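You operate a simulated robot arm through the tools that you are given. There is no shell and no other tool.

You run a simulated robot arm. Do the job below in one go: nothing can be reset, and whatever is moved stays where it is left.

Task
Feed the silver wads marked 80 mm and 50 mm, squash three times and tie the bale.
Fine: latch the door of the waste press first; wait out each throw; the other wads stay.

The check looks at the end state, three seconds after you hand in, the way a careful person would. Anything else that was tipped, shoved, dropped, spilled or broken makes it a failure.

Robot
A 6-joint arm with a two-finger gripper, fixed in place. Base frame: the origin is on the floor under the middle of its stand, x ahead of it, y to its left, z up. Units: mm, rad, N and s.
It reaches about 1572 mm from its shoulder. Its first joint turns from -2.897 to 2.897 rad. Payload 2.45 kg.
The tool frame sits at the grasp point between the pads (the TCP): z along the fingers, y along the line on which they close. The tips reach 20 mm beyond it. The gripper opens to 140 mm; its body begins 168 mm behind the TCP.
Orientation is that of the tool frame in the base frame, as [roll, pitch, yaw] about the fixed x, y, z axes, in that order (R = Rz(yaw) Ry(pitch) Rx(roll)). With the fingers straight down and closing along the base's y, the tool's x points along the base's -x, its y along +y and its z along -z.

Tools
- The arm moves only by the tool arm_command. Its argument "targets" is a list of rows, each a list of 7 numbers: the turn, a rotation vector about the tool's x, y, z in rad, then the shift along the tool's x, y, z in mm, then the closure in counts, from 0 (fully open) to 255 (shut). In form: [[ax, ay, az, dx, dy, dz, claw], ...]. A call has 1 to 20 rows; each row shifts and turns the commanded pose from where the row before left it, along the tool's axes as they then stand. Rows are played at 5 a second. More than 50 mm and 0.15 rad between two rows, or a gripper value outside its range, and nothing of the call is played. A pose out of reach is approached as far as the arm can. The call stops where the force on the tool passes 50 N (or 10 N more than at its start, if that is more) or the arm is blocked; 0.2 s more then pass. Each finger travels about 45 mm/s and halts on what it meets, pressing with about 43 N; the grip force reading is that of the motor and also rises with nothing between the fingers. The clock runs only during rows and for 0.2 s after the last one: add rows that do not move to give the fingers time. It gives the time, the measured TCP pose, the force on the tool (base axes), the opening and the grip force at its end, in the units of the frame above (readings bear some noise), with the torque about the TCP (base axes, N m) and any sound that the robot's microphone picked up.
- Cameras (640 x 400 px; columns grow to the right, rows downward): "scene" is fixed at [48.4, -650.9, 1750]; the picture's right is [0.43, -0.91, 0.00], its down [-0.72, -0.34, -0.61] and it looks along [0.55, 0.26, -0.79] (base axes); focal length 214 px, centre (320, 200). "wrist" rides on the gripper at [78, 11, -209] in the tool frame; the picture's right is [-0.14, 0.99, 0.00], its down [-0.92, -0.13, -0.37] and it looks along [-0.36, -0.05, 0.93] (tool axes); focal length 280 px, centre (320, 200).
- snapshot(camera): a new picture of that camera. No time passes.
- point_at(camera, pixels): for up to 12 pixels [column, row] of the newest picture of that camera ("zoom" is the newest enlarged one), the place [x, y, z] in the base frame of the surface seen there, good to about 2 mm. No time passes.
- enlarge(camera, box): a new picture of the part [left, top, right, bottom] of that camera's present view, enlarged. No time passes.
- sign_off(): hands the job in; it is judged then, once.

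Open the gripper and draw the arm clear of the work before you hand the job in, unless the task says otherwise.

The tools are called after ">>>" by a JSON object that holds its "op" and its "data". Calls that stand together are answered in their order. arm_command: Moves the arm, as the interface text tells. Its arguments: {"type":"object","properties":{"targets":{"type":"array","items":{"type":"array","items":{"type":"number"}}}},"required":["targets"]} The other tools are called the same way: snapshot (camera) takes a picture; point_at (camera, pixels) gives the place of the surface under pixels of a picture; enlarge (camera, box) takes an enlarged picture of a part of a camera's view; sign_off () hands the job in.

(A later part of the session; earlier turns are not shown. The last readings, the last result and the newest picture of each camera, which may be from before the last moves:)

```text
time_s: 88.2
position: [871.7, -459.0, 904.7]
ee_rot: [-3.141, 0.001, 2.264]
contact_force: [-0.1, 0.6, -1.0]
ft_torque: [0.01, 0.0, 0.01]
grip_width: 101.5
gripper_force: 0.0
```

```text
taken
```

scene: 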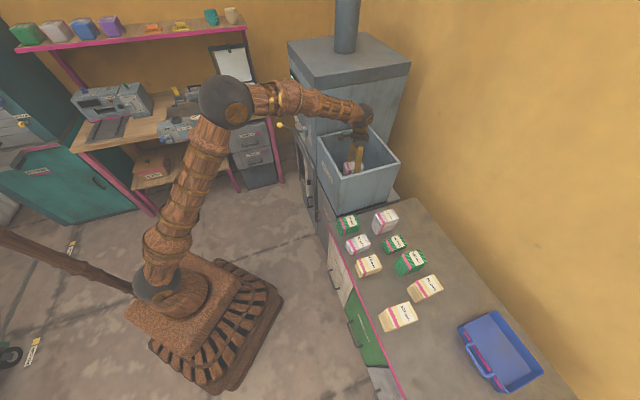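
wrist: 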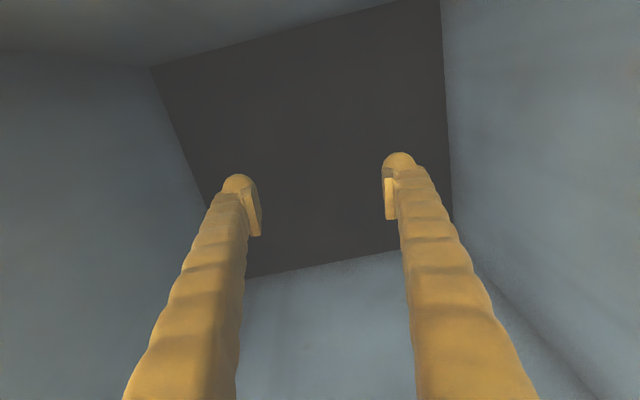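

The wad has gone into the press (hopper is empty). I rise out of the hopper and move toward the 50 mm silver wad near (525,−617).

>>> {"op": "arm_command", "data": {"targets": [[0, 0, 0, 0, 0, -43, 70], [0, 0, 0, 0, 0, -43, 70], [0, 0, 0, 0, 0, -43, 70], [0, 0, 0, 0, 0, -43, 70], [0, 0, 0, 0, 0, -43, 70], [0, 0, 0, 0, 0, -43, 70], [0, 0, 0, 0, 0, -43, 70], [0, 0, 0, 11.6, -44, 0, 90], [0, 0, 0, 11.6, -44, 0, 90], [0, 0, 0, 11.6, -44, 0, 90], [0, 0, 0, 11.6, -44, 0, 90], [0, 0, 0, 11.6, -44, 0, 90], [0, 0, 0, 11.6, -44, 0, 90], [0, 0, 0, 11.6, -44, 0, 90], [0, 0, 0, 11.6, -44, 0, 90], [0, 0, 0, 0, 0, 0, 90]]}}

>>> {"op": "snapshot", "data": {"camera": "wrist"}}

>>> {"op": "snapshot", "data": {"camera": "scene"}}

```text
time_s: 91.6
position: [540.1, -614.3, 1206.3]
ee_rot: [3.141, 0.0, 2.266]
contact_force: [-0.6, 0.4, 0.0]
ft_torque: [0.01, -0.02, -0.01]
grip_width: 90.4
gripper_force: 0.0
```

```text
taken
```

wrist: 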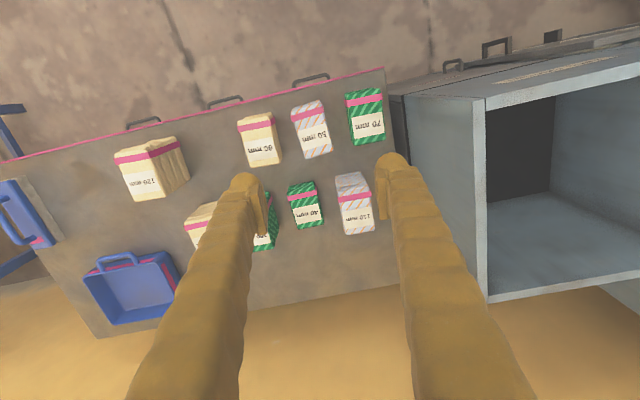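

```text
taken
```

scene: 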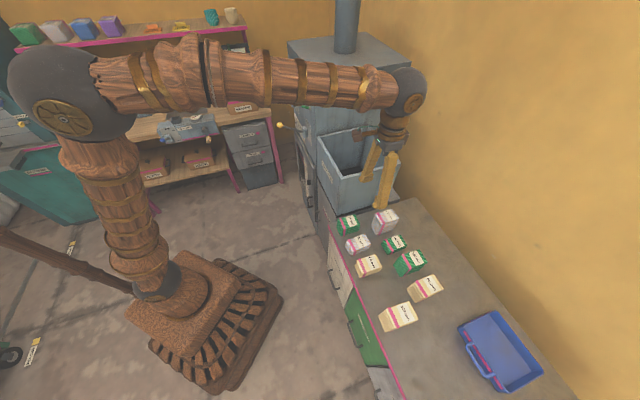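

The 50 mm silver wad is at (312,130) in the wrist picture. I enlarge and measure its corners.

>>> {"op": "enlarge", "data": {"camera": "wrist", "box": [232, 80, 392, 180]}}

>>> {"op": "point_at", "data": {"camera": "zoom", "pixels": [[245, 110], [365, 85], [390, 290], [290, 310], [320, 200], [215, 150], [240, 290], [425, 130], [440, 240], [350, 370]]}}

```text
4.00 times, centred on (312, 130) of wrist
```

zoom: 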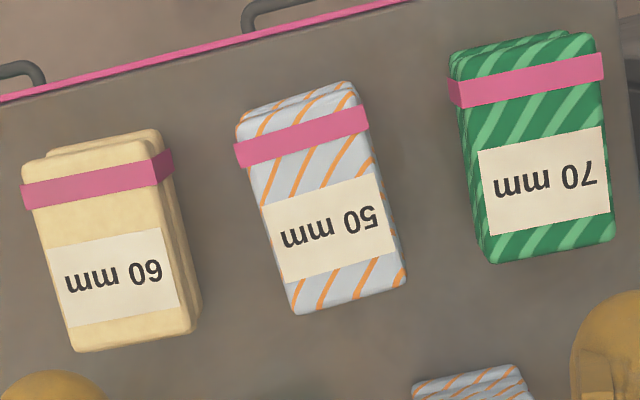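

```text
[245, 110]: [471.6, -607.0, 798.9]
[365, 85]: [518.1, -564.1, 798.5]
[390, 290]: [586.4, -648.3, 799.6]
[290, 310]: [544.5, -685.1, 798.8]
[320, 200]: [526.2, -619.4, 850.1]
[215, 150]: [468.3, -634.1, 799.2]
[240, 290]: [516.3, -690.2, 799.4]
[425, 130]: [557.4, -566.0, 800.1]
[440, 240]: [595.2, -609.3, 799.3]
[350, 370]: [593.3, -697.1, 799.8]
```

Some points fell beside the wad, so I take points a little inside its top edges.

>>> {"op": "point_at", "data": {"camera": "zoom", "pixels": [[246, 130], [346, 95], [400, 272], [300, 302], [262, 200], [372, 170], [350, 290], [297, 112], [195, 320], [180, 170], [455, 110], [480, 250]]}}

```text
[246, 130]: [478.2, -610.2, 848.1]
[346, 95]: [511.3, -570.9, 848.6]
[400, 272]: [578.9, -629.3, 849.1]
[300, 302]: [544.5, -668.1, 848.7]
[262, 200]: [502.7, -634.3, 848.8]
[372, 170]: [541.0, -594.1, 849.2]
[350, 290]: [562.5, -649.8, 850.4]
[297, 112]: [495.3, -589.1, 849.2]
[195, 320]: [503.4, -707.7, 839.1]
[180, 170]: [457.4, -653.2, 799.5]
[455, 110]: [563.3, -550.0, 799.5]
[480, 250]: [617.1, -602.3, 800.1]
```

Wad 50: centre (528,−620), width axis at 49°, about 52 mm wide, gaps ~40–45 mm to neighbours. I turn −0.164 rad, set the opening to about 80 mm, centre and descend to z≈885.

>>> {"op": "arm_command", "data": {"targets": [[0, 0, -0.082, 0, 0, 0, 109], [0, 0, -0.082, 0, 0, 0, 109], [0, 0, 0, 5.5, -11.8, 0, 109], [0, 0, 0, 0, 0, 40, 109], [0, 0, 0, 0, 0, 40, 109], [0, 0, 0, 0, 0, 40, 109], [0, 0, 0, 0, 0, 40, 109], [0, 0, 0, 0, 0, 40, 109], [0, 0, 0, 0, 0, 40, 109], [0, 0, 0, 0, 0, 40, 109], [0, 0, 0, 0, 0, 30, 109], [0, 0, 0, 0, 0, 0, 109]]}}

>>> {"op": "snapshot", "data": {"camera": "wrist"}}

>>> {"op": "enlarge", "data": {"camera": "wrist", "box": [230, 100, 410, 240]}}

```text
time_s: 94.2
position: [525.8, -618.8, 894.2]
ee_rot: [-3.139, 0.001, 2.43]
contact_force: [-0.3, 0.9, -0.1]
ft_torque: [0.01, 0.0, 0.0]
grip_width: 80.0
gripper_force: 0.1
```

```text
taken
```

wrist: 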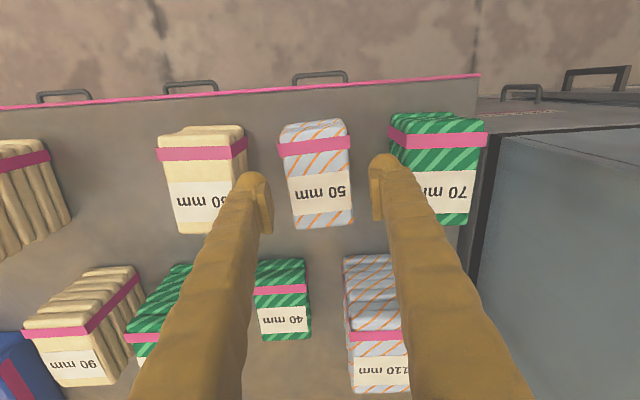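

```text
2.86 times, centred on (320, 170) of wrist
```

zoom: 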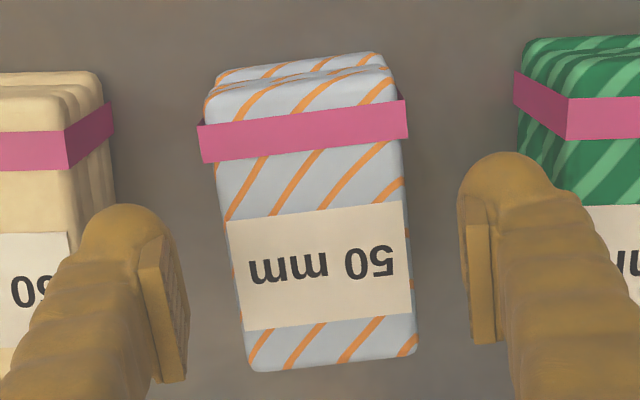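

I check the clearance of the finger outer edges against the 60 and 70 mm wads with points on the fingertips and wad edges.

>>> {"op": "point_at", "data": {"camera": "zoom", "pixels": [[92, 235], [105, 215], [130, 208], [180, 250], [110, 120], [105, 90], [106, 200], [540, 180], [505, 160], [462, 200], [520, 100], [530, 60]]}}

>>> {"op": "point_at", "data": {"camera": "wrist", "pixels": [[284, 130], [346, 124], [351, 220], [296, 228], [245, 150], [240, 130], [390, 120], [392, 160], [262, 210], [375, 210]]}}

```text
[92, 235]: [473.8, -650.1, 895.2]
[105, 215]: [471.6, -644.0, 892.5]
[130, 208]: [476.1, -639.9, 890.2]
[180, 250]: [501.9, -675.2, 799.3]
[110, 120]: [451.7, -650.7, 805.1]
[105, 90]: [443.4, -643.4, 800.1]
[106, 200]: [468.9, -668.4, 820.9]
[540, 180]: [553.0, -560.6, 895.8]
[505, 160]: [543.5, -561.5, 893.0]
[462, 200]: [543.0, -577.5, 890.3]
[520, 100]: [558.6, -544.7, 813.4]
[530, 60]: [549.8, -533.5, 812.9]
```

```text
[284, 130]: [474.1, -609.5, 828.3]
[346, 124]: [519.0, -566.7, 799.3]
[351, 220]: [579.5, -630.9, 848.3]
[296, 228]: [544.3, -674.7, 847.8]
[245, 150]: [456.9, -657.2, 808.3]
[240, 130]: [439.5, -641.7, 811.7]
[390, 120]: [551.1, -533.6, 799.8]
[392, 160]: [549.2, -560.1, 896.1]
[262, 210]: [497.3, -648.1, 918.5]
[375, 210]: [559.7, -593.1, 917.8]
```

Margins are about 13–15 mm on each side. I descend to z≈830 and close on the 50 mm wad.

>>> {"op": "arm_command", "data": {"targets": [[0, 0, 0, -1.5, 1, 13, 109], [0, 0, 0, 0, 0, 13, 109], [0, 0, 0, 0, 0, 13, 109], [0, 0, 0, 0, 0, 13, 109], [0, 0, 0, 0, 0, 12, 109], [0, 0, 0, 0, 0, 0, 109], [0, 0, 0, 0, 0, 0, 130], [0, 0, 0, 0, 0, 0, 150], [0, 0, 0, 0, 0, 0, 170], [0, 0, 0, 0, 0, 0, 190], [0, 0, 0, 0, 0, 0, 210], [0, 0, 0, 0, 0, 0, 230]]}}

>>> {"op": "snapshot", "data": {"camera": "wrist"}}

```text
time_s: 96.8
position: [530.7, -620.9, 829.7]
ee_rot: [-3.141, -0.001, 2.43]
contact_force: [0.0, -0.8, -0.7]
ft_torque: [0.0, -0.02, -0.02]
grip_width: 64.8
gripper_force: 42.4
```

```text
taken
```

wrist: 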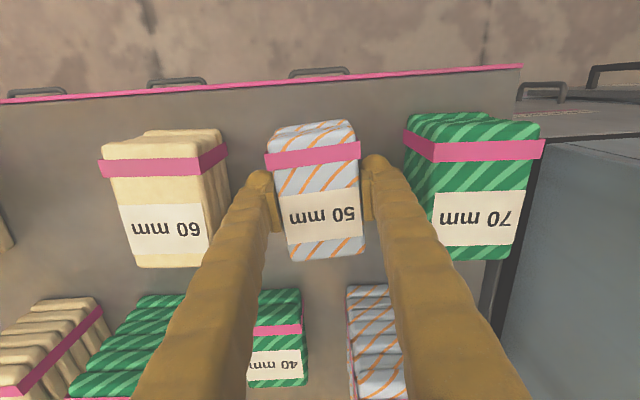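

The 50 mm wad is held (64.8 mm, 42 N) and neighbours are untouched. I lift straight up to z≈1200.

>>> {"op": "arm_command", "data": {"targets": [[0, 0, 0, 0, 0, -10, 230], [0, 0, 0, 0, 0, -20, 230], [0, 0, 0, 0, 0, -30, 230], [0, 0, 0, 0, 0, -40, 230], [0, 0, 0, 0, 0, -45, 230], [0, 0, 0, 0, 0, -45, 230], [0, 0, 0, 0, 0, -45, 230], [0, 0, 0, 0, 0, -45, 230], [0, 0, 0, 0, 0, -45, 230], [0, 0, 0, 0, 0, -45, 230], [0, 0, 0, 0, 0, 0, 230]]}}

>>> {"op": "snapshot", "data": {"camera": "wrist"}}

```text
time_s: 99.2
position: [527.8, -620.8, 1201.6]
ee_rot: [3.141, 0.0, 2.43]
contact_force: [0.1, 0.6, -0.5]
ft_torque: [-0.01, 0.01, 0.04]
grip_width: 64.5
gripper_force: 43.1
```

```text
taken
```

wrist: 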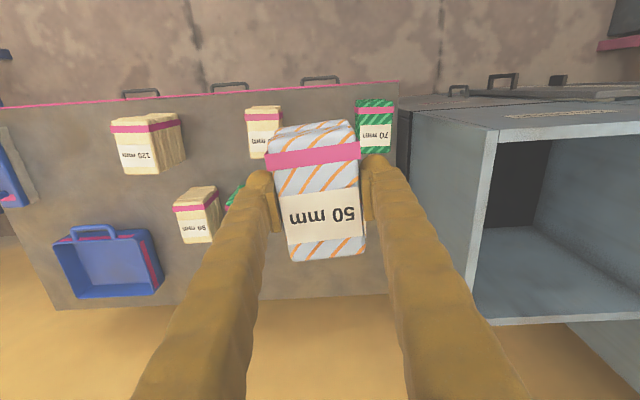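

I carry it to the hopper centre (871,−458) at z≈1200.

>>> {"op": "arm_command", "data": {"targets": [[0, 0, 0, -17.1, 38.6, 0, 230], [0, 0, 0, -17.1, 38.6, 0, 230], [0, 0, 0, -17.1, 38.6, 0, 230], [0, 0, 0, -17.1, 38.6, 0, 230], [0, 0, 0, -17.1, 38.6, 0, 230], [0, 0, 0, -17.1, 38.6, 0, 230], [0, 0, 0, -17.1, 38.6, 0, 230], [0, 0, 0, -17.1, 38.6, 0, 230], [0, 0, 0, -17.1, 38.6, 0, 230], [0, 0, 0, 0, 0, 0, 230]]}}

>>> {"op": "snapshot", "data": {"camera": "wrist"}}

```text
time_s: 101.4
position: [874.8, -455.9, 1201.4]
ee_rot: [3.141, -0.001, 2.43]
contact_force: [0.9, 0.4, -1.1]
ft_torque: [-0.01, 0.0, 0.04]
grip_width: 64.8
gripper_force: 42.9
```

```text
taken
```

wrist: 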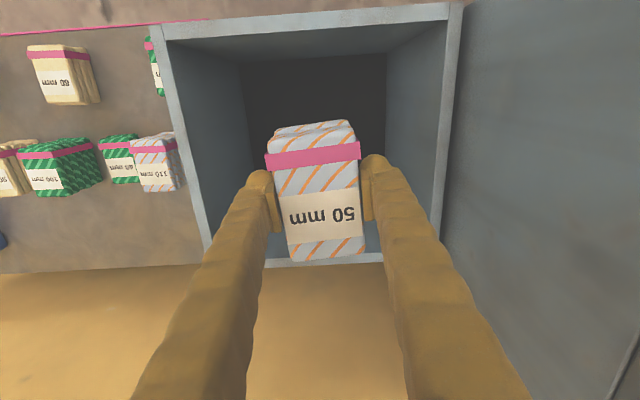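

Centred over the hopper again. I lower to z≈905 and release the 50 mm wad.

>>> {"op": "arm_command", "data": {"targets": [[0, 0, 0, 0, 0, 40, 230], [0, 0, 0, 0, 0, 40, 230], [0, 0, 0, 0, 0, 40, 230], [0, 0, 0, 0, 0, 40, 230], [0, 0, 0, 0, 0, 40, 230], [0, 0, 0, 0, 0, 40, 230], [0, 0, 0, 0, 0, 40, 230], [0, 0, 0, 0, 0, 16, 230], [0, 0, 0, 0, 0, 0, 230], [0, 0, 0, 0, 0, 0, 70], [0, 0, 0, 0, 0, 0, 70], [0, 0, 0, 0, 0, 0, 70], [0, 0, 0, 0, 0, 0, 70], [0, 0, 0, 0, 0, 0, 70], [0, 0, 0, 0, 0, 0, 70]]}}

>>> {"op": "snapshot", "data": {"camera": "wrist"}}

```text
time_s: 104.6
position: [872.0, -456.5, 905.8]
ee_rot: [3.141, -0.001, 2.429]
contact_force: [-0.5, -0.1, -0.3]
ft_torque: [-0.02, 0.02, 0.0]
grip_width: 101.4
gripper_force: 0.1
```

```text
taken
```

wrist: 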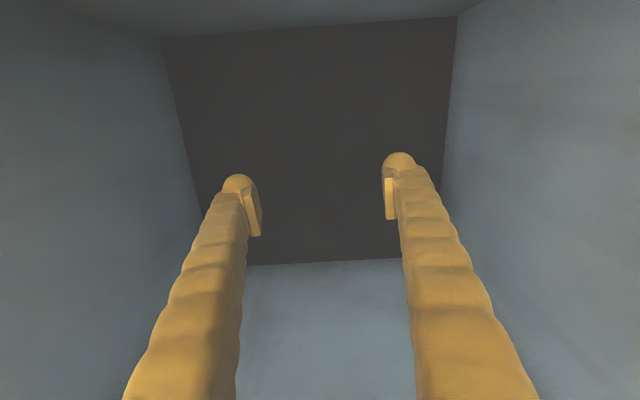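

Both wads are fed. I rise out of the hopper, back away from the press along its normal, then move in front of the panel.

>>> {"op": "arm_command", "data": {"targets": [[0, 0, 0, 0, 0, -45, 70], [0, 0, 0, 0, 0, -45, 70], [0, 0, 0, 0, 0, -45, 70], [0, 0, 0, 0, 0, -45, 70], [0, 0, 0, 0, 0, -45, 70], [0, 0, 0, 0, 0, -45, 70], [0, 0, 0, 0, 0, -45, 70], [0, 0, 0, 42.7, 3.2, 0, 70], [0, 0, 0, 42.7, 3.2, 0, 70], [0, 0, 0, 42.7, 3.2, 0, 70], [0, 0, 0, 42.7, 3.2, 0, 70], [0, 0, 0, 42.7, 3.2, 0, 70], [0, 0, 0, 42.7, 3.2, 0, 70], [0, 0, 0, 42.7, 3.2, 0, 70], [0, 0, 0, 0, 0, 0, 70]]}}

>>> {"op": "snapshot", "data": {"camera": "scene"}}

>>> {"op": "enlarge", "data": {"camera": "scene", "box": [265, 60, 345, 160]}}

```text
time_s: 107.8
position: [663.1, -244.1, 1218.8]
ee_rot: [3.141, 0.002, 2.429]
contact_force: [0.8, -0.9, 0.3]
ft_torque: [0.02, -0.01, 0.01]
grip_width: 101.6
gripper_force: 0.1
```

```text
taken
```

scene: 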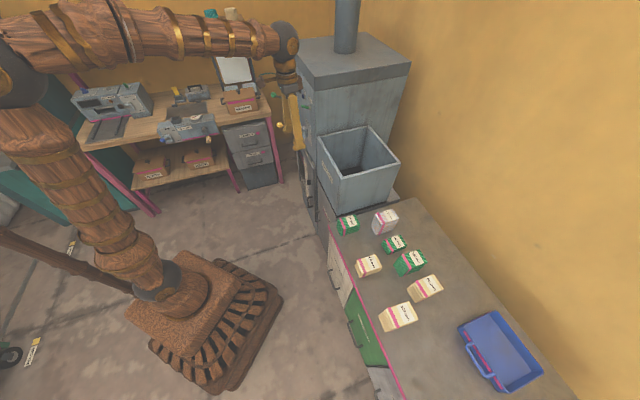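

```text
4.00 times, centred on (305, 110) of scene
```

zoom: 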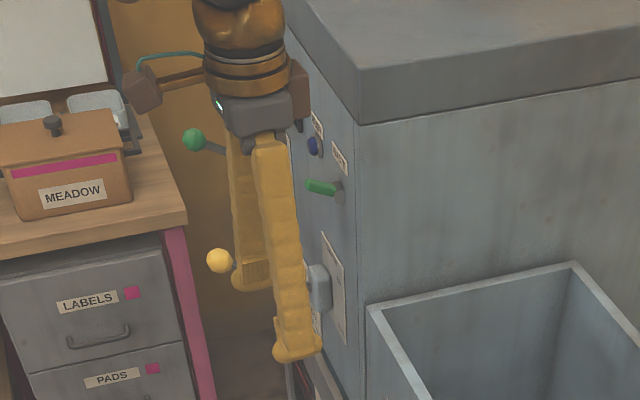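

Bench shows the remaining wads in place. I continue to a viewing spot in front of the panel (about u=500, v=480).

>>> {"op": "arm_command", "data": {"targets": [[0, 0, 0, 30, 33, 0, 70], [0, 0, 0, 30, 33, 0, 70], [0, 0, 0, 30, 33, 0, 70], [0, 0, 0, 30, 33, 0, 70], [0, 0, 0, 25, 36, -5, 70], [0, 0, 0, 10, 40, -10, 70], [0, 0, 0.073, 0, 0, 0, 70], [0, -0.14, 0, 0, 0, 0, 70], [0, -0.14, 0, 0, 0, 0, 70], [0, -0.14, 0, 0, 0, 0, 70], [0, -0.14, 0, 0, 0, 0, 70], [0, 0, 0, 0, 0, 0, 70]]}}

>>> {"op": "snapshot", "data": {"camera": "wrist"}}

>>> {"op": "snapshot", "data": {"camera": "scene"}}

```text
time_s: 110.4
position: [678.7, 14.1, 1235.9]
ee_rot: [3.14, 0.563, 2.356]
contact_force: [-0.1, -0.2, 0.2]
ft_torque: [0.0, 0.01, -0.03]
grip_width: 101.6
gripper_force: 0.1
```

```text
taken
```

wrist: 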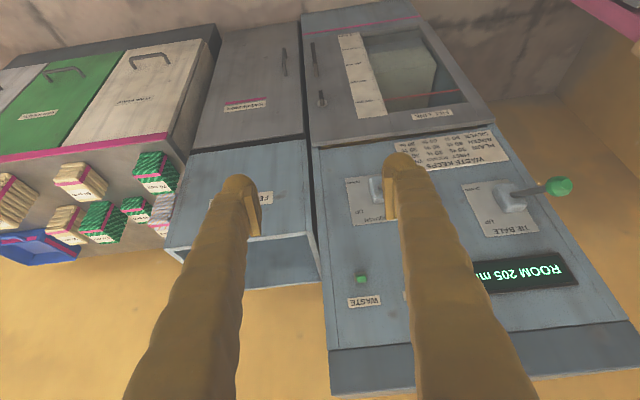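

```text
taken
```

scene: 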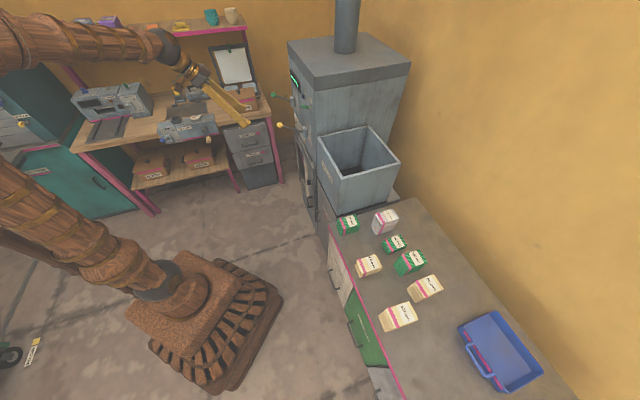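

The display now reads ROOM 205 mm (335−130), so both wads counted. I enlarge the WASTE switch, lamp and lever labels.

>>> {"op": "enlarge", "data": {"camera": "wrist", "box": [325, 250, 405, 320]}}

>>> {"op": "enlarge", "data": {"camera": "wrist", "box": [330, 160, 600, 310]}}

>>> {"op": "enlarge", "data": {"camera": "wrist", "box": [300, 20, 500, 145]}}

>>> {"op": "enlarge", "data": {"camera": "scene", "box": [270, 65, 330, 140]}}

```text
5.71 times, centred on (365, 285) of wrist
```

zoom: 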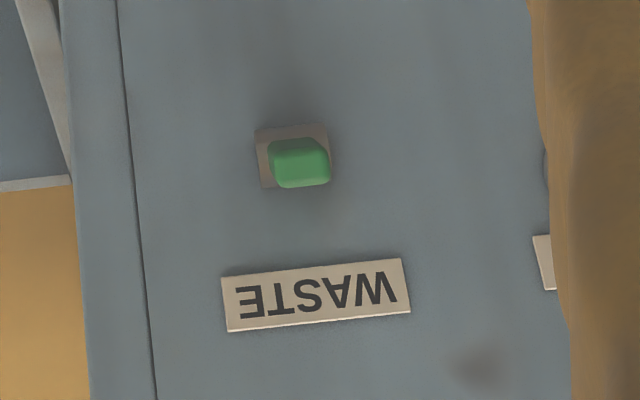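

```text
2.37 times, centred on (465, 235) of wrist
```

zoom: 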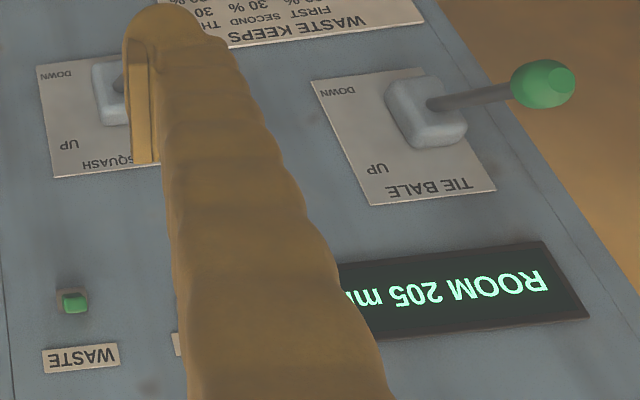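

```text
3.20 times, centred on (400, 82) of wrist
```

zoom: 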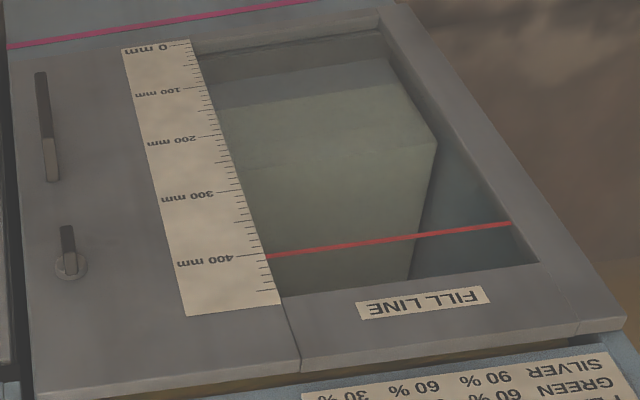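

```text
5.33 times, centred on (300, 102) of scene
```

zoom: 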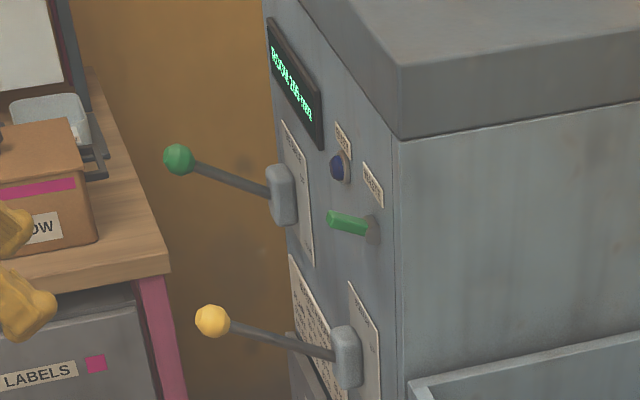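

The yellow SQUASH lever is up now. I set the tool straight down and move so that its ball sits centred ahead between the fingers for measuring.

>>> {"op": "arm_command", "data": {"targets": [[0, 0.14, 0, 0, 0, 0, 120], [0, 0.14, 0, 0, 0, 0, 120], [0, 0.14, 0, 0, 0, 0, 120], [0, 0.14, 0, 0, 0, 0, 120], [0, 0, 0, -22.5, 28, 9, 120], [0, 0, 0, -22.5, 28, 9, 120], [0, 0, 0, -22.5, 28, 9, 120], [0, 0, 0, -22.5, 28, 9, 120], [0, 0, 0, 0, 0, 0, 120]]}}

>>> {"op": "snapshot", "data": {"camera": "wrist"}}

>>> {"op": "snapshot", "data": {"camera": "scene"}}

```text
time_s: 112.4
position: [823.6, 31.7, 1198.8]
ee_rot: [-3.14, 0.002, 2.359]
contact_force: [-0.1, 0.2, -1.4]
ft_torque: [0.0, 0.01, 0.0]
grip_width: 74.1
gripper_force: 0.2
```

```text
taken
```

wrist: 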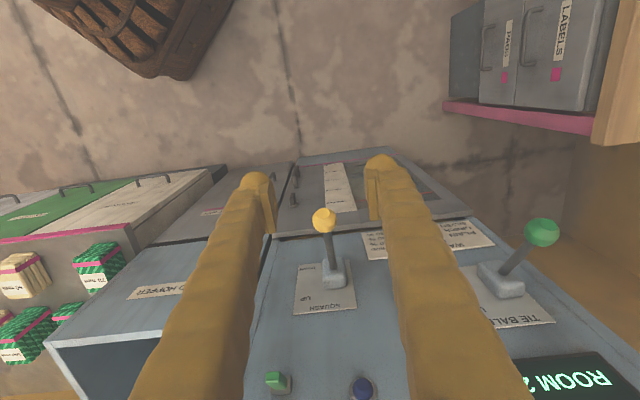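

```text
taken
```

scene: 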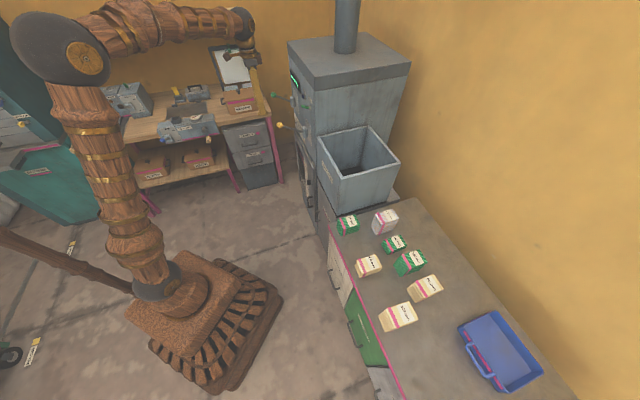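

The yellow ball is at (324,220) and the BUSY lamp is visible at (361,387). I measure the ball, stick and base.

>>> {"op": "enlarge", "data": {"camera": "wrist", "box": [280, 190, 380, 320]}}

>>> {"op": "point_at", "data": {"camera": "wrist", "pixels": [[324, 220], [314, 220], [334, 220], [324, 210], [324, 230], [329, 245], [331, 258], [333, 272], [325, 285], [345, 262], [361, 387], [275, 380]]}}

```text
3.08 times, centred on (330, 255) of wrist
```

zoom: 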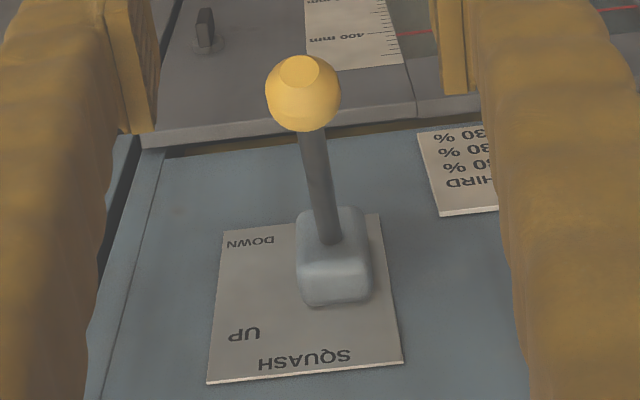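

```text
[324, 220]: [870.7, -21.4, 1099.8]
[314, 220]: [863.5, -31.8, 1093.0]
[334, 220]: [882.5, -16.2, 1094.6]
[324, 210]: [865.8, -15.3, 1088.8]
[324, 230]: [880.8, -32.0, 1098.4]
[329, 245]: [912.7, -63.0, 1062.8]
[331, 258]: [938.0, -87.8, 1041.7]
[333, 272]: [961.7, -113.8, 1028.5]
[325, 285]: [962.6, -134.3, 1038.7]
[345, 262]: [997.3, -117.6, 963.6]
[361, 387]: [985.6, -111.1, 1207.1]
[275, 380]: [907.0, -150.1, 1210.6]
```

Ball centre is about (875,−26,1086), diameter ~30, stick sloping 26° to a pivot near the panel. I move over it and lower the open fingers around the ball.

>>> {"op": "arm_command", "data": {"targets": [[0, 0, 0, -26, -1.6, 0, 130], [0, 0, 0, -26, -1.6, 0, 130], [0, 0, 0, -25, -1.6, 0, 130], [0, 0, 0, 0, 0, 25, 130], [0, 0, 0, 0, 0, 25, 130], [0, 0, 0, 0, 0, 25, 130], [0, 0, 0, 0, 0, 20, 130], [0, 0, 0, 0, 0, 15, 130], [0, 0, 0, 0, 0, 0, 130]]}}

>>> {"op": "snapshot", "data": {"camera": "wrist"}}

>>> {"op": "enlarge", "data": {"camera": "scene", "box": [240, 60, 340, 150]}}

```text
time_s: 114.4
position: [874.2, -28.9, 1090.4]
ee_rot: [3.141, 0.0, 2.358]
contact_force: [-0.1, 0.3, -0.1]
ft_torque: [-0.02, 0.0, 0.03]
grip_width: 68.4
gripper_force: 0.1
```

```text
taken
```

wrist: 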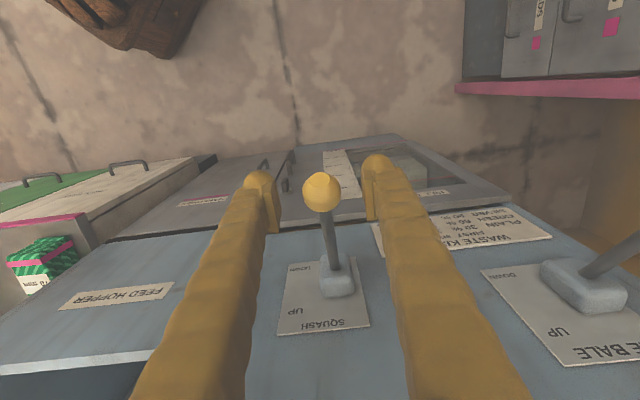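

```text
4.44 times, centred on (290, 105) of scene
```

zoom: 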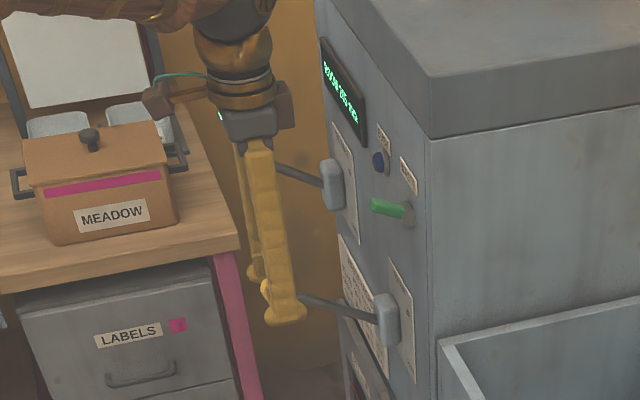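

The ball (322,190) is centred between the fingertips. I close on it.

>>> {"op": "arm_command", "data": {"targets": [[0, 0, 0, 0, 0, 3, 150], [0, 0, 0, 0, 0, 0, 175], [0, 0, 0, 0, 0, 0, 200], [0, 0, 0, 0, 0, 0, 220], [0, 0, 0, 0, 0, 0, 230], [0, 0, 0, 0, 0, 0, 230], [0, 0, 0, 0, 0, 0, 230]]}}

>>> {"op": "snapshot", "data": {"camera": "wrist"}}

```text
time_s: 116.0
position: [874.4, -27.9, 1086.1]
ee_rot: [3.138, 0.002, 2.357]
contact_force: [19.3, 16.4, -2.5]
ft_torque: [0.01, -0.05, -0.05]
grip_width: 29.4
gripper_force: 12.1
```

```text
taken
```

wrist: 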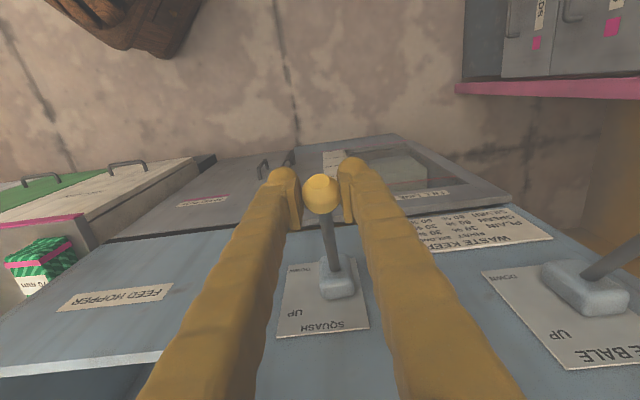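

The ball is being gripped (29.4 mm). I hold to let the grip settle and read the force again.

>>> {"op": "arm_command", "data": {"targets": [[0, 0, 0, 0, 0, 0, 255], [0, 0, 0, 0, 0, 0, 255], [0, 0, 0, 0, 0, 0, 255]]}}

>>> {"op": "enlarge", "data": {"camera": "wrist", "box": [260, 150, 390, 240]}}

```text
time_s: 116.8
position: [875.2, -26.5, 1087.2]
ee_rot: [3.138, 0.002, 2.358]
contact_force: [36.7, 30.4, -4.1]
ft_torque: [0.08, -0.11, -0.04]
grip_width: 26.8
gripper_force: 44.9
```

```text
4.44 times, centred on (325, 195) of wrist
```

zoom: 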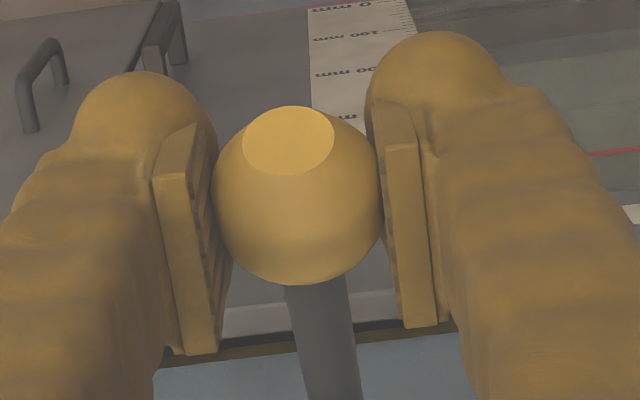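

A side force of about 47 N along +u shows the grip is off-centre, so I shift the tool +1.5 mm along its y to relieve it.

>>> {"op": "arm_command", "data": {"targets": [[0, 0, 0, 0, 0.8, 0, 255], [0, 0, 0, 0, 0.8, 0, 255], [0, 0, 0, 0, 0, 0, 255]]}}

```text
time_s: 117.6
position: [875.1, -26.7, 1085.8]
ee_rot: [3.141, 0.0, 2.355]
contact_force: [25.3, 15.0, 0.0]
ft_torque: [-0.36, -0.39, -0.09]
grip_width: 27.0
gripper_force: 45.0
```

The side force fell to about 29 N; I shift another 1.2 mm.

>>> {"op": "arm_command", "data": {"targets": [[0, 0, 0, 0, 0.6, 0, 255], [0, 0, 0, 0, 0.6, 0, 255], [0, 0, 0, 0, 0, 0, 255]]}}

```text
time_s: 118.4
position: [875.3, -26.5, 1085.8]
ee_rot: [-3.141, 0.0, 2.355]
contact_force: [-2.6, 1.8, 3.3]
ft_torque: [-0.09, 0.04, 0.0]
grip_width: 26.8
gripper_force: 45.1
```

The grip is now balanced. I pull the lever down along its arc, first three small steps.

>>> {"op": "arm_command", "data": {"targets": [[0, 0, 0, 4.9, 0, 10.8, 255], [0, 0, 0, 3.7, 0, 10.1, 255], [0, 0, 0, 2.9, 0, 10.3, 255], [0, 0, 0, 0, 0, 0, 255]]}}

>>> {"op": "enlarge", "data": {"camera": "wrist", "box": [240, 130, 400, 330]}}

```text
time_s: 119.4
position: [867.1, -18.2, 1054.0]
ee_rot: [3.141, 0.001, 2.359]
contact_force: [-37.3, -15.9, 13.9]
ft_torque: [-0.66, -0.63, -0.04]
grip_width: 26.7
gripper_force: 45.0
```

```text
2.00 times, centred on (320, 230) of wrist
```

zoom: 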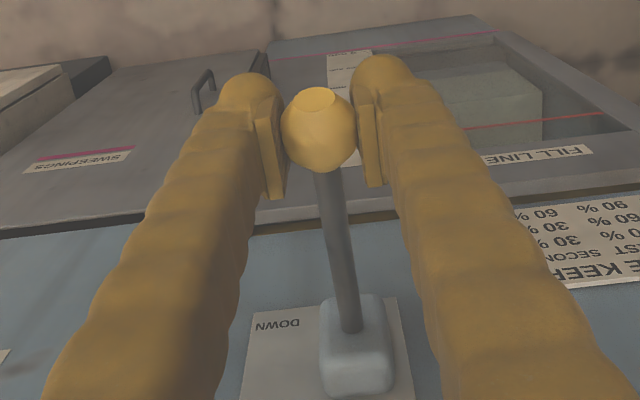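

The lever follows downward. A side force of −37 N along u built up, so I correct by −1.2 mm in y and continue along the arc.

>>> {"op": "arm_command", "data": {"targets": [[0, 0, 0, 0, -1.2, 0, 255], [0, 0, 0, 0, 0, 0, 255]]}}

```text
time_s: 120.0
position: [865.9, -19.4, 1055.5]
ee_rot: [3.139, 0.002, 2.357]
contact_force: [-32.2, -3.3, 14.3]
ft_torque: [-0.29, -0.31, -0.02]
grip_width: 26.6
gripper_force: 45.1
```

Remaining force: about −25 N along u and −20 N away from the panel. I relieve with y −0.8 and x +1.5.

>>> {"op": "arm_command", "data": {"targets": [[0, 0, 0, 1.5, -0.8, 0, 255], [0, 0, 0, 0, 0, 0, 255]]}}

```text
time_s: 120.6
position: [865.2, -18.2, 1055.9]
ee_rot: [3.139, 0.002, 2.359]
contact_force: [5.2, -5.4, 0.6]
ft_torque: [0.11, 0.02, 0.0]
grip_width: 26.5
gripper_force: 44.8
```

Force is nearly nil and the lever is about 17° above level. I continue down three more arc steps.

>>> {"op": "arm_command", "data": {"targets": [[0, 0, 0, 2.6, -0.2, 10, 255], [0, 0, 0, 2.1, -0.2, 10.7, 255], [0, 0, 0, 1.3, -0.2, 10.7, 255], [0, 0, 0, 0, 0, 0, 255]]}}

```text
time_s: 121.6
position: [861.5, -13.0, 1024.0]
ee_rot: [3.139, 0.003, 2.357]
contact_force: [27.1, 31.2, 15.5]
ft_torque: [-0.88, -0.84, -0.03]
grip_width: 26.6
gripper_force: 45.2
```

Side force is +41 N along u now; I shift y +1.0 and read.

>>> {"op": "arm_command", "data": {"targets": [[0, 0, 0, 0, 1.0, 0, 255], [0, 0, 0, 0, 0, 0, 255]]}}

```text
time_s: 122.2
position: [861.1, -13.4, 1023.1]
ee_rot: [-3.141, 0.002, 2.357]
contact_force: [24.3, 32.7, 12.7]
ft_torque: [-0.68, -0.55, 0.04]
grip_width: 27.0
gripper_force: 45.2
```

Little change; I shift y +1.2 more.

>>> {"op": "arm_command", "data": {"targets": [[0, 0, 0, 0, 1.2, 0, 255], [0, 0, 0, 0, 0, 0, 255]]}}

```text
time_s: 122.8
position: [861.9, -13.2, 1023.8]
ee_rot: [3.141, 0.0, 2.358]
contact_force: [11.7, 15.3, 7.8]
ft_torque: [-0.17, -0.03, 0.0]
grip_width: 27.1
gripper_force: 45.8
```

Down to about 19 N. I continue down the arc three steps with a slight +y trim.

>>> {"op": "arm_command", "data": {"targets": [[0, 0, 0, 0.6, 0.3, 10.7, 255], [0, 0, 0, -0.2, 0.3, 10.7, 255], [0, 0, 0, -0.9, 0, 10.7, 255], [0, 0, 0, 0, 0, 0, 255]]}}

```text
time_s: 123.8
position: [863.0, -13.6, 991.8]
ee_rot: [-3.139, -0.001, 2.356]
contact_force: [-27.6, -11.9, 11.6]
ft_torque: [-0.24, -0.48, 0.04]
grip_width: 26.8
gripper_force: 44.8
```

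Continuing: lever a little below level now. Three more steps with small trims.

>>> {"op": "arm_command", "data": {"targets": [[0, 0, 0, -1.0, -0.4, 10.6, 255], [0, 0, 0, -2.0, -0.3, 10.5, 255], [0, 0, 0, 0, 0, 0, 255]]}}

>>> {"op": "enlarge", "data": {"camera": "scene", "box": [240, 60, 340, 170]}}

>>> {"op": "snapshot", "data": {"camera": "wrist"}}

```text
time_s: 124.6
position: [865.8, -16.7, 971.3]
ee_rot: [3.14, 0.003, 2.357]
contact_force: [-23.8, -20.7, 17.7]
ft_torque: [-0.49, -0.84, 0.06]
grip_width: 26.9
gripper_force: 44.9
```

```text
3.64 times, centred on (290, 115) of scene
```

zoom: 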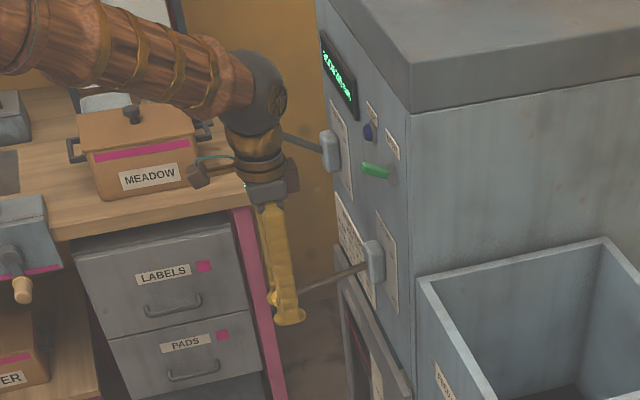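

```text
taken
```

wrist: 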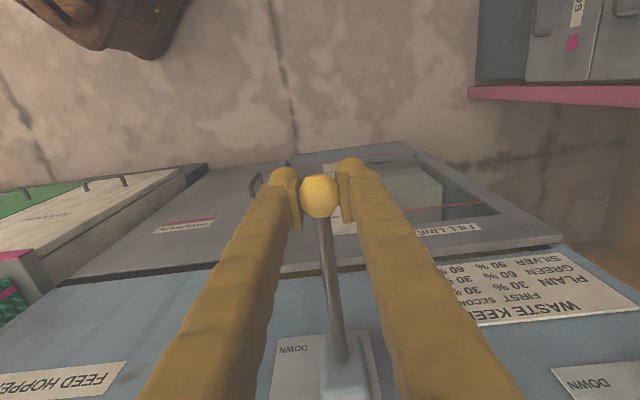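

The lever is below level now. I continue in smaller steps toward the DOWN stop.

>>> {"op": "arm_command", "data": {"targets": [[0, 0, 0, -2.2, -0.5, 7, 255], [0, 0, 0, -2.5, -0.3, 7, 255], [0, 0, 0, 0, 0, 0, 255]]}}

```text
time_s: 125.4
position: [867.8, -19.4, 957.7]
ee_rot: [3.141, 0.001, 2.357]
contact_force: [-18.2, -10.1, 15.5]
ft_torque: [-0.26, -0.53, 0.06]
grip_width: 26.7
gripper_force: 44.5
```

>>> {"op": "arm_command", "data": {"targets": [[0, 0, 0, -2.8, -0.3, 6, 255], [0, 0, 0, -2.8, -0.2, 6, 255], [0, 0, 0, 0, 0, 0, 255]]}}

>>> {"op": "enlarge", "data": {"camera": "scene", "box": [270, 65, 340, 150]}}

```text
time_s: 126.2
position: [870.1, -21.7, 945.6]
ee_rot: [3.14, 0.001, 2.357]
contact_force: [-16.8, 12.9, 12.9]
ft_torque: [-0.69, -0.82, 0.05]
grip_width: 26.8
gripper_force: 45.3
```

```text
4.71 times, centred on (305, 108) of scene
```

zoom: 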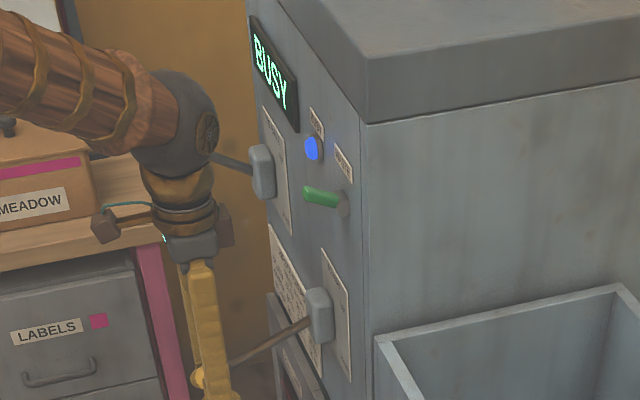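

The display reads BUSY and the lamp is lit: the first squash has started. I hold still for 4 s and watch for it to end.

>>> {"op": "arm_command", "data": {"targets": [[0, 0, 0, 0, 0, 0, 255], [0, 0, 0, 0, 0, 0, 255], [0, 0, 0, 0, 0, 0, 255], [0, 0, 0, 0, 0, 0, 255], [0, 0, 0, 0, 0, 0, 255], [0, 0, 0, 0, 0, 0, 255], [0, 0, 0, 0, 0, 0, 255], [0, 0, 0, 0, 0, 0, 255], [0, 0, 0, 0, 0, 0, 255], [0, 0, 0, 0, 0, 0, 255], [0, 0, 0, 0, 0, 0, 255], [0, 0, 0, 0, 0, 0, 255], [0, 0, 0, 0, 0, 0, 255], [0, 0, 0, 0, 0, 0, 255], [0, 0, 0, 0, 0, 0, 255], [0, 0, 0, 0, 0, 0, 255], [0, 0, 0, 0, 0, 0, 255], [0, 0, 0, 0, 0, 0, 255], [0, 0, 0, 0, 0, 0, 255], [0, 0, 0, 0, 0, 0, 255]]}}

>>> {"op": "enlarge", "data": {"camera": "scene", "box": [270, 65, 340, 150]}}

```text
time_s: 130.4
position: [871.0, -23.3, 944.6]
ee_rot: [3.141, 0.003, 2.358]
contact_force: [0.7, 23.0, 7.8]
ft_torque: [-0.15, 0.07, -0.06]
grip_width: 26.8
gripper_force: 45.0
```

```text
4.71 times, centred on (305, 108) of scene
```

zoom: 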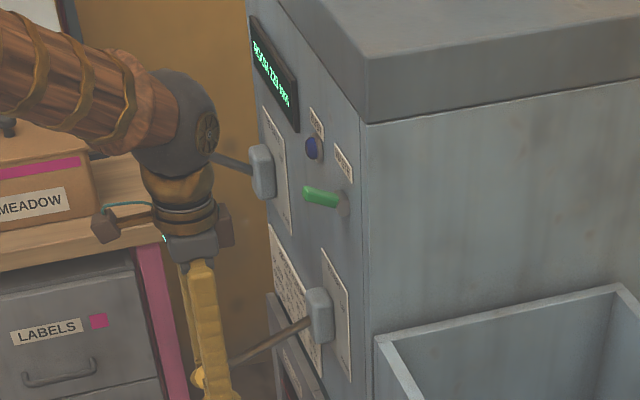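

The lamp is off again and the display shows a ROOM value; I enlarge it to read.

>>> {"op": "enlarge", "data": {"camera": "scene", "box": [285, 65, 309, 95]}}

>>> {"op": "snapshot", "data": {"camera": "wrist"}}

```text
13.33 times, centred on (297, 80) of scene
```

zoom: 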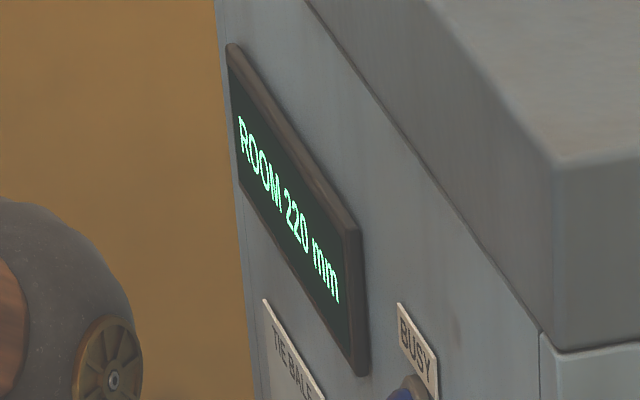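

```text
taken
```

wrist: 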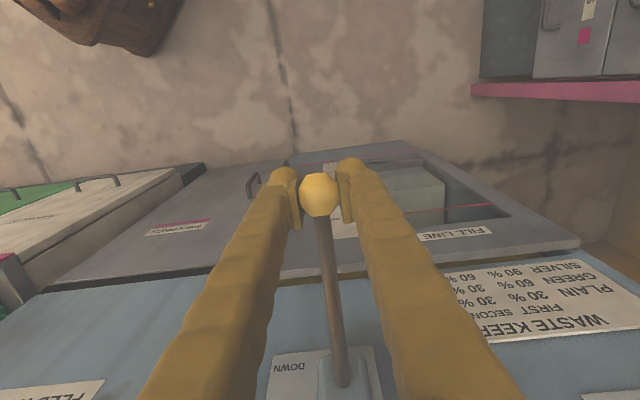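

ROOM 220 mm: the first squash is done (silver keeps 90 %). I raise the lever back to UP along the arc in small steps, still holding the ball.

>>> {"op": "arm_command", "data": {"targets": [[0, 0, 0, 4.2, 0.2, -10, 255], [0, 0, 0, 3.4, 0.1, -10, 255], [0, 0, 0, 2.7, 0, -10, 255], [0, 0, 0, 2.0, 0, -10, 255], [0, 0, 0, 0, 0, 0, 255]]}}

```text
time_s: 131.6
position: [863.9, -16.0, 984.7]
ee_rot: [3.141, 0.002, 2.358]
contact_force: [6.8, -15.7, 4.1]
ft_torque: [0.94, 0.85, 0.05]
grip_width: 27.1
gripper_force: 45.0
```

Forces stay low. I continue raising the lever.

>>> {"op": "arm_command", "data": {"targets": [[0, 0, 0, 1.3, 0, -10, 255], [0, 0, 0, 0.7, 0, -10, 255], [0, 0, 0, 0.1, 0, -10, 255], [0, 0, 0, -0.6, 0, -10, 255], [0, 0, 0, -1.2, 0, -10, 255], [0, 0, 0, 0, 0, 0, 255]]}}

```text
time_s: 133.0
position: [863.3, -13.9, 1034.6]
ee_rot: [3.139, 0.003, 2.359]
contact_force: [14.5, -14.1, -5.8]
ft_torque: [0.76, 0.82, 0.0]
grip_width: 27.0
gripper_force: 45.0
```

Still about 20 N only. I raise it the remaining way toward UP.

>>> {"op": "arm_command", "data": {"targets": [[0, 0, 0, -1.5, 0, -10, 255], [0, 0, 0, -2.2, 0, -10, 255], [0, 0, 0, -3.2, 0, -10, 255], [0, 0, 0, -4.0, 0, -10, 255], [0, 0, 0, 0, 0, 0, 255]]}}

```text
time_s: 134.2
position: [870.5, -21.2, 1074.7]
ee_rot: [3.141, 0.0, 2.359]
contact_force: [8.7, -10.4, -14.1]
ft_torque: [0.92, 0.92, -0.02]
grip_width: 26.6
gripper_force: 45.0
```

>>> {"op": "arm_command", "data": {"targets": [[0, 0, 0, -4.4, 0, -9, 255], [0, 0, 0, -2.5, 0, -5, 255], [0, 0, 0, 0, 0, 0, 255]]}}

>>> {"op": "enlarge", "data": {"camera": "scene", "box": [270, 65, 340, 150]}}

```text
time_s: 135.1
position: [874.6, -25.7, 1086.3]
ee_rot: [-3.14, -0.002, 2.356]
contact_force: [3.6, 4.7, -2.5]
ft_torque: [-0.27, -0.27, 0.03]
grip_width: 27.0
gripper_force: 44.9
stopped in row 3: the force on the tool passed its limit at 51 N (the readings are from after the stop); the commanded pose is now the measured one
```

```text
4.71 times, centred on (305, 108) of scene
```

zoom: 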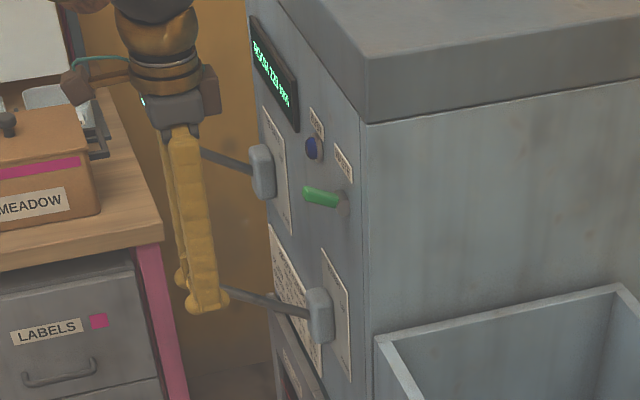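

The lever is at the UP stop (z≈1086) and the lamp is off. I start the second pull down along the arc.

>>> {"op": "arm_command", "data": {"targets": [[0, 0, 0, 4.7, 0, 10, 255], [0, 0, 0, 3.9, 0, 10, 255], [0, 0, 0, 3.2, 0, 10, 255], [0, 0, 0, 2.5, 0, 10, 255], [0, 0, 0, 0, 0, 0, 255]]}}

```text
time_s: 136.3
position: [862.6, -15.2, 1046.6]
ee_rot: [3.141, -0.001, 2.357]
contact_force: [-4.5, -11.3, 10.8]
ft_torque: [-0.7, -0.77, -0.03]
grip_width: 27.0
gripper_force: 45.1
```

Forces are low. I continue the second pull through level.

>>> {"op": "arm_command", "data": {"targets": [[0, 0, 0, 1.9, 0, 10, 255], [0, 0, 0, 1.2, 0, 10, 255], [0, 0, 0, 0.6, 0, 10, 255], [0, 0, 0, -0.1, 0, 10, 255], [0, 0, 0, -0.6, 0, 10, 255], [0, 0, 0, 0, 0, 0, 255]]}}

```text
time_s: 137.7
position: [861.3, -13.8, 996.4]
ee_rot: [-3.141, -0.003, 2.358]
contact_force: [18.0, 23.0, 12.9]
ft_torque: [-0.48, -0.33, -0.03]
grip_width: 26.7
gripper_force: 44.8
```

Side force is +29 N along u, so I trim y slightly and carry on toward DOWN.

>>> {"op": "arm_command", "data": {"targets": [[0, 0, 0, -1.0, 0.8, 5, 255], [0, 0, 0, -1.5, 0.2, 10, 255], [0, 0, 0, -2.3, 0, 10, 255], [0, 0, 0, -2.7, 0, 9, 255], [0, 0, 0, 0, 0, 0, 255]]}}

```text
time_s: 138.9
position: [865.7, -17.4, 963.1]
ee_rot: [-3.14, -0.004, 2.358]
contact_force: [0.3, 15.8, 11.8]
ft_torque: [-0.27, -0.08, -0.03]
grip_width: 26.9
gripper_force: 44.6
```

Now the last part down to z≈945, where the throw began last time; then I look at the lamp.

>>> {"op": "arm_command", "data": {"targets": [[0, 0, 0, -3.2, 0, 8, 255], [0, 0, 0, -3.4, 0, 8, 255], [0, 0, 0, -1.2, 0, 3, 255]]}}

>>> {"op": "enlarge", "data": {"camera": "scene", "box": [270, 65, 340, 150]}}

```text
time_s: 139.7
position: [871.2, -23.9, 944.3]
ee_rot: [-3.139, -0.004, 2.358]
contact_force: [-20.8, 16.1, 11.6]
ft_torque: [-0.77, -0.83, 0.0]
grip_width: 26.7
gripper_force: 44.2
```

```text
4.71 times, centred on (305, 108) of scene
```

zoom: 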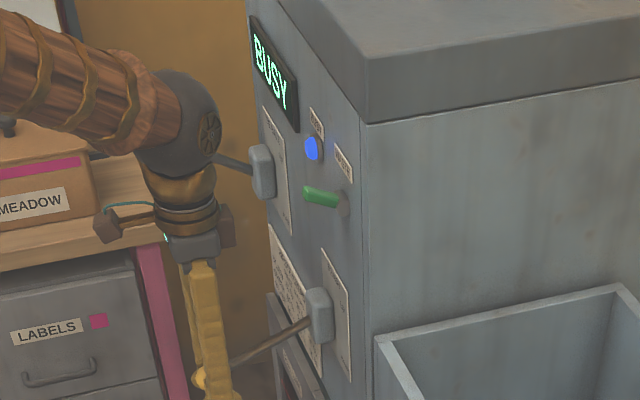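

BUSY again: the second squash runs. I hold still for about 4 s until it ends.

>>> {"op": "arm_command", "data": {"targets": [[0, 0, 0, 0, 0, 0, 255], [0, 0, 0, 0, 0, 0, 255], [0, 0, 0, 0, 0, 0, 255], [0, 0, 0, 0, 0, 0, 255], [0, 0, 0, 0, 0, 0, 255], [0, 0, 0, 0, 0, 0, 255], [0, 0, 0, 0, 0, 0, 255], [0, 0, 0, 0, 0, 0, 255], [0, 0, 0, 0, 0, 0, 255], [0, 0, 0, 0, 0, 0, 255], [0, 0, 0, 0, 0, 0, 255], [0, 0, 0, 0, 0, 0, 255], [0, 0, 0, 0, 0, 0, 255], [0, 0, 0, 0, 0, 0, 255], [0, 0, 0, 0, 0, 0, 255], [0, 0, 0, 0, 0, 0, 255], [0, 0, 0, 0, 0, 0, 255], [0, 0, 0, 0, 0, 0, 255], [0, 0, 0, 0, 0, 0, 255], [0, 0, 0, 0, 0, 0, 255]]}}

>>> {"op": "enlarge", "data": {"camera": "scene", "box": [270, 65, 340, 150]}}

>>> {"op": "enlarge", "data": {"camera": "scene", "box": [285, 65, 309, 95]}}

```text
time_s: 143.9
position: [872.3, -23.0, 944.1]
ee_rot: [-3.139, -0.001, 2.357]
contact_force: [-44.0, -8.5, 3.9]
ft_torque: [0.2, -0.45, 0.18]
grip_width: 26.7
gripper_force: 45.1
```

```text
4.71 times, centred on (305, 108) of scene
```

zoom: 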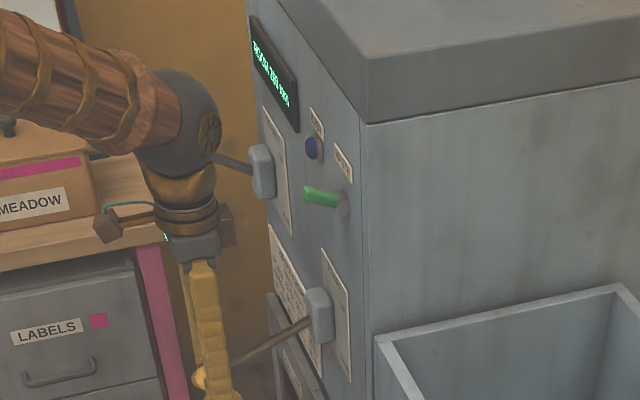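

```text
13.33 times, centred on (297, 80) of scene
```

zoom: 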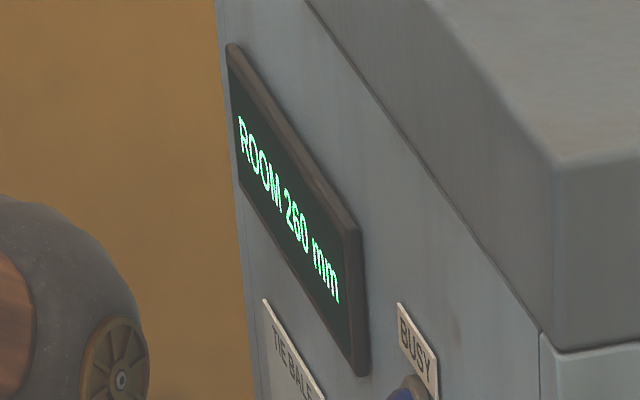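

ROOM 260 mm: second squash done and the lamp is off. I relieve the small side load and raise the lever again.

>>> {"op": "arm_command", "data": {"targets": [[0, 0, 0, 1.0, -1.0, 0, 255], [0, 0, 0, 4.2, 0, -10, 255], [0, 0, 0, 3.4, 0, -10, 255], [0, 0, 0, 2.7, 0, -10, 255], [0, 0, 0, 2.0, 0, -10, 255], [0, 0, 0, 0, 0, 0, 255]]}}

```text
time_s: 145.3
position: [863.6, -15.5, 983.8]
ee_rot: [-3.141, 0.001, 2.358]
contact_force: [1.4, -42.3, 9.3]
ft_torque: [0.92, 0.41, 0.21]
grip_width: 27.0
gripper_force: 44.9
```

The load is about 42 N now, so I trim toward the panel and −y, then go on raising.

>>> {"op": "arm_command", "data": {"targets": [[0, 0, 0, -1.2, -0.8, 0, 255], [0, 0, 0, 1.3, 0, -10, 255], [0, 0, 0, 0.7, 0, -10, 255], [0, 0, 0, 0.1, 0, -10, 255], [0, 0, 0, -0.6, 0, -10, 255], [0, 0, 0, 0, 0, 0, 255]]}}

```text
time_s: 146.7
position: [863.1, -13.9, 1024.0]
ee_rot: [3.14, -0.002, 2.358]
contact_force: [20.2, 13.9, -2.2]
ft_torque: [0.52, 0.95, -0.03]
grip_width: 26.7
gripper_force: 45.2
```

Load is moderate (24 N). I raise further toward UP.

>>> {"op": "arm_command", "data": {"targets": [[0, 0, 0, -1.2, 0.4, -10, 255], [0, 0, 0, -1.9, 0, -10, 255], [0, 0, 0, -2.5, 0, -10, 255], [0, 0, 0, -3.3, 0, -10, 255], [0, 0, 0, -4.0, 0, -10, 255], [0, 0, 0, 0, 0, 0, 255]]}}

```text
time_s: 148.1
position: [873.4, -24.3, 1075.0]
ee_rot: [-3.14, -0.003, 2.358]
contact_force: [26.1, 17.3, -9.3]
ft_torque: [0.54, 1.0, 0.11]
grip_width: 26.8
gripper_force: 45.2
```

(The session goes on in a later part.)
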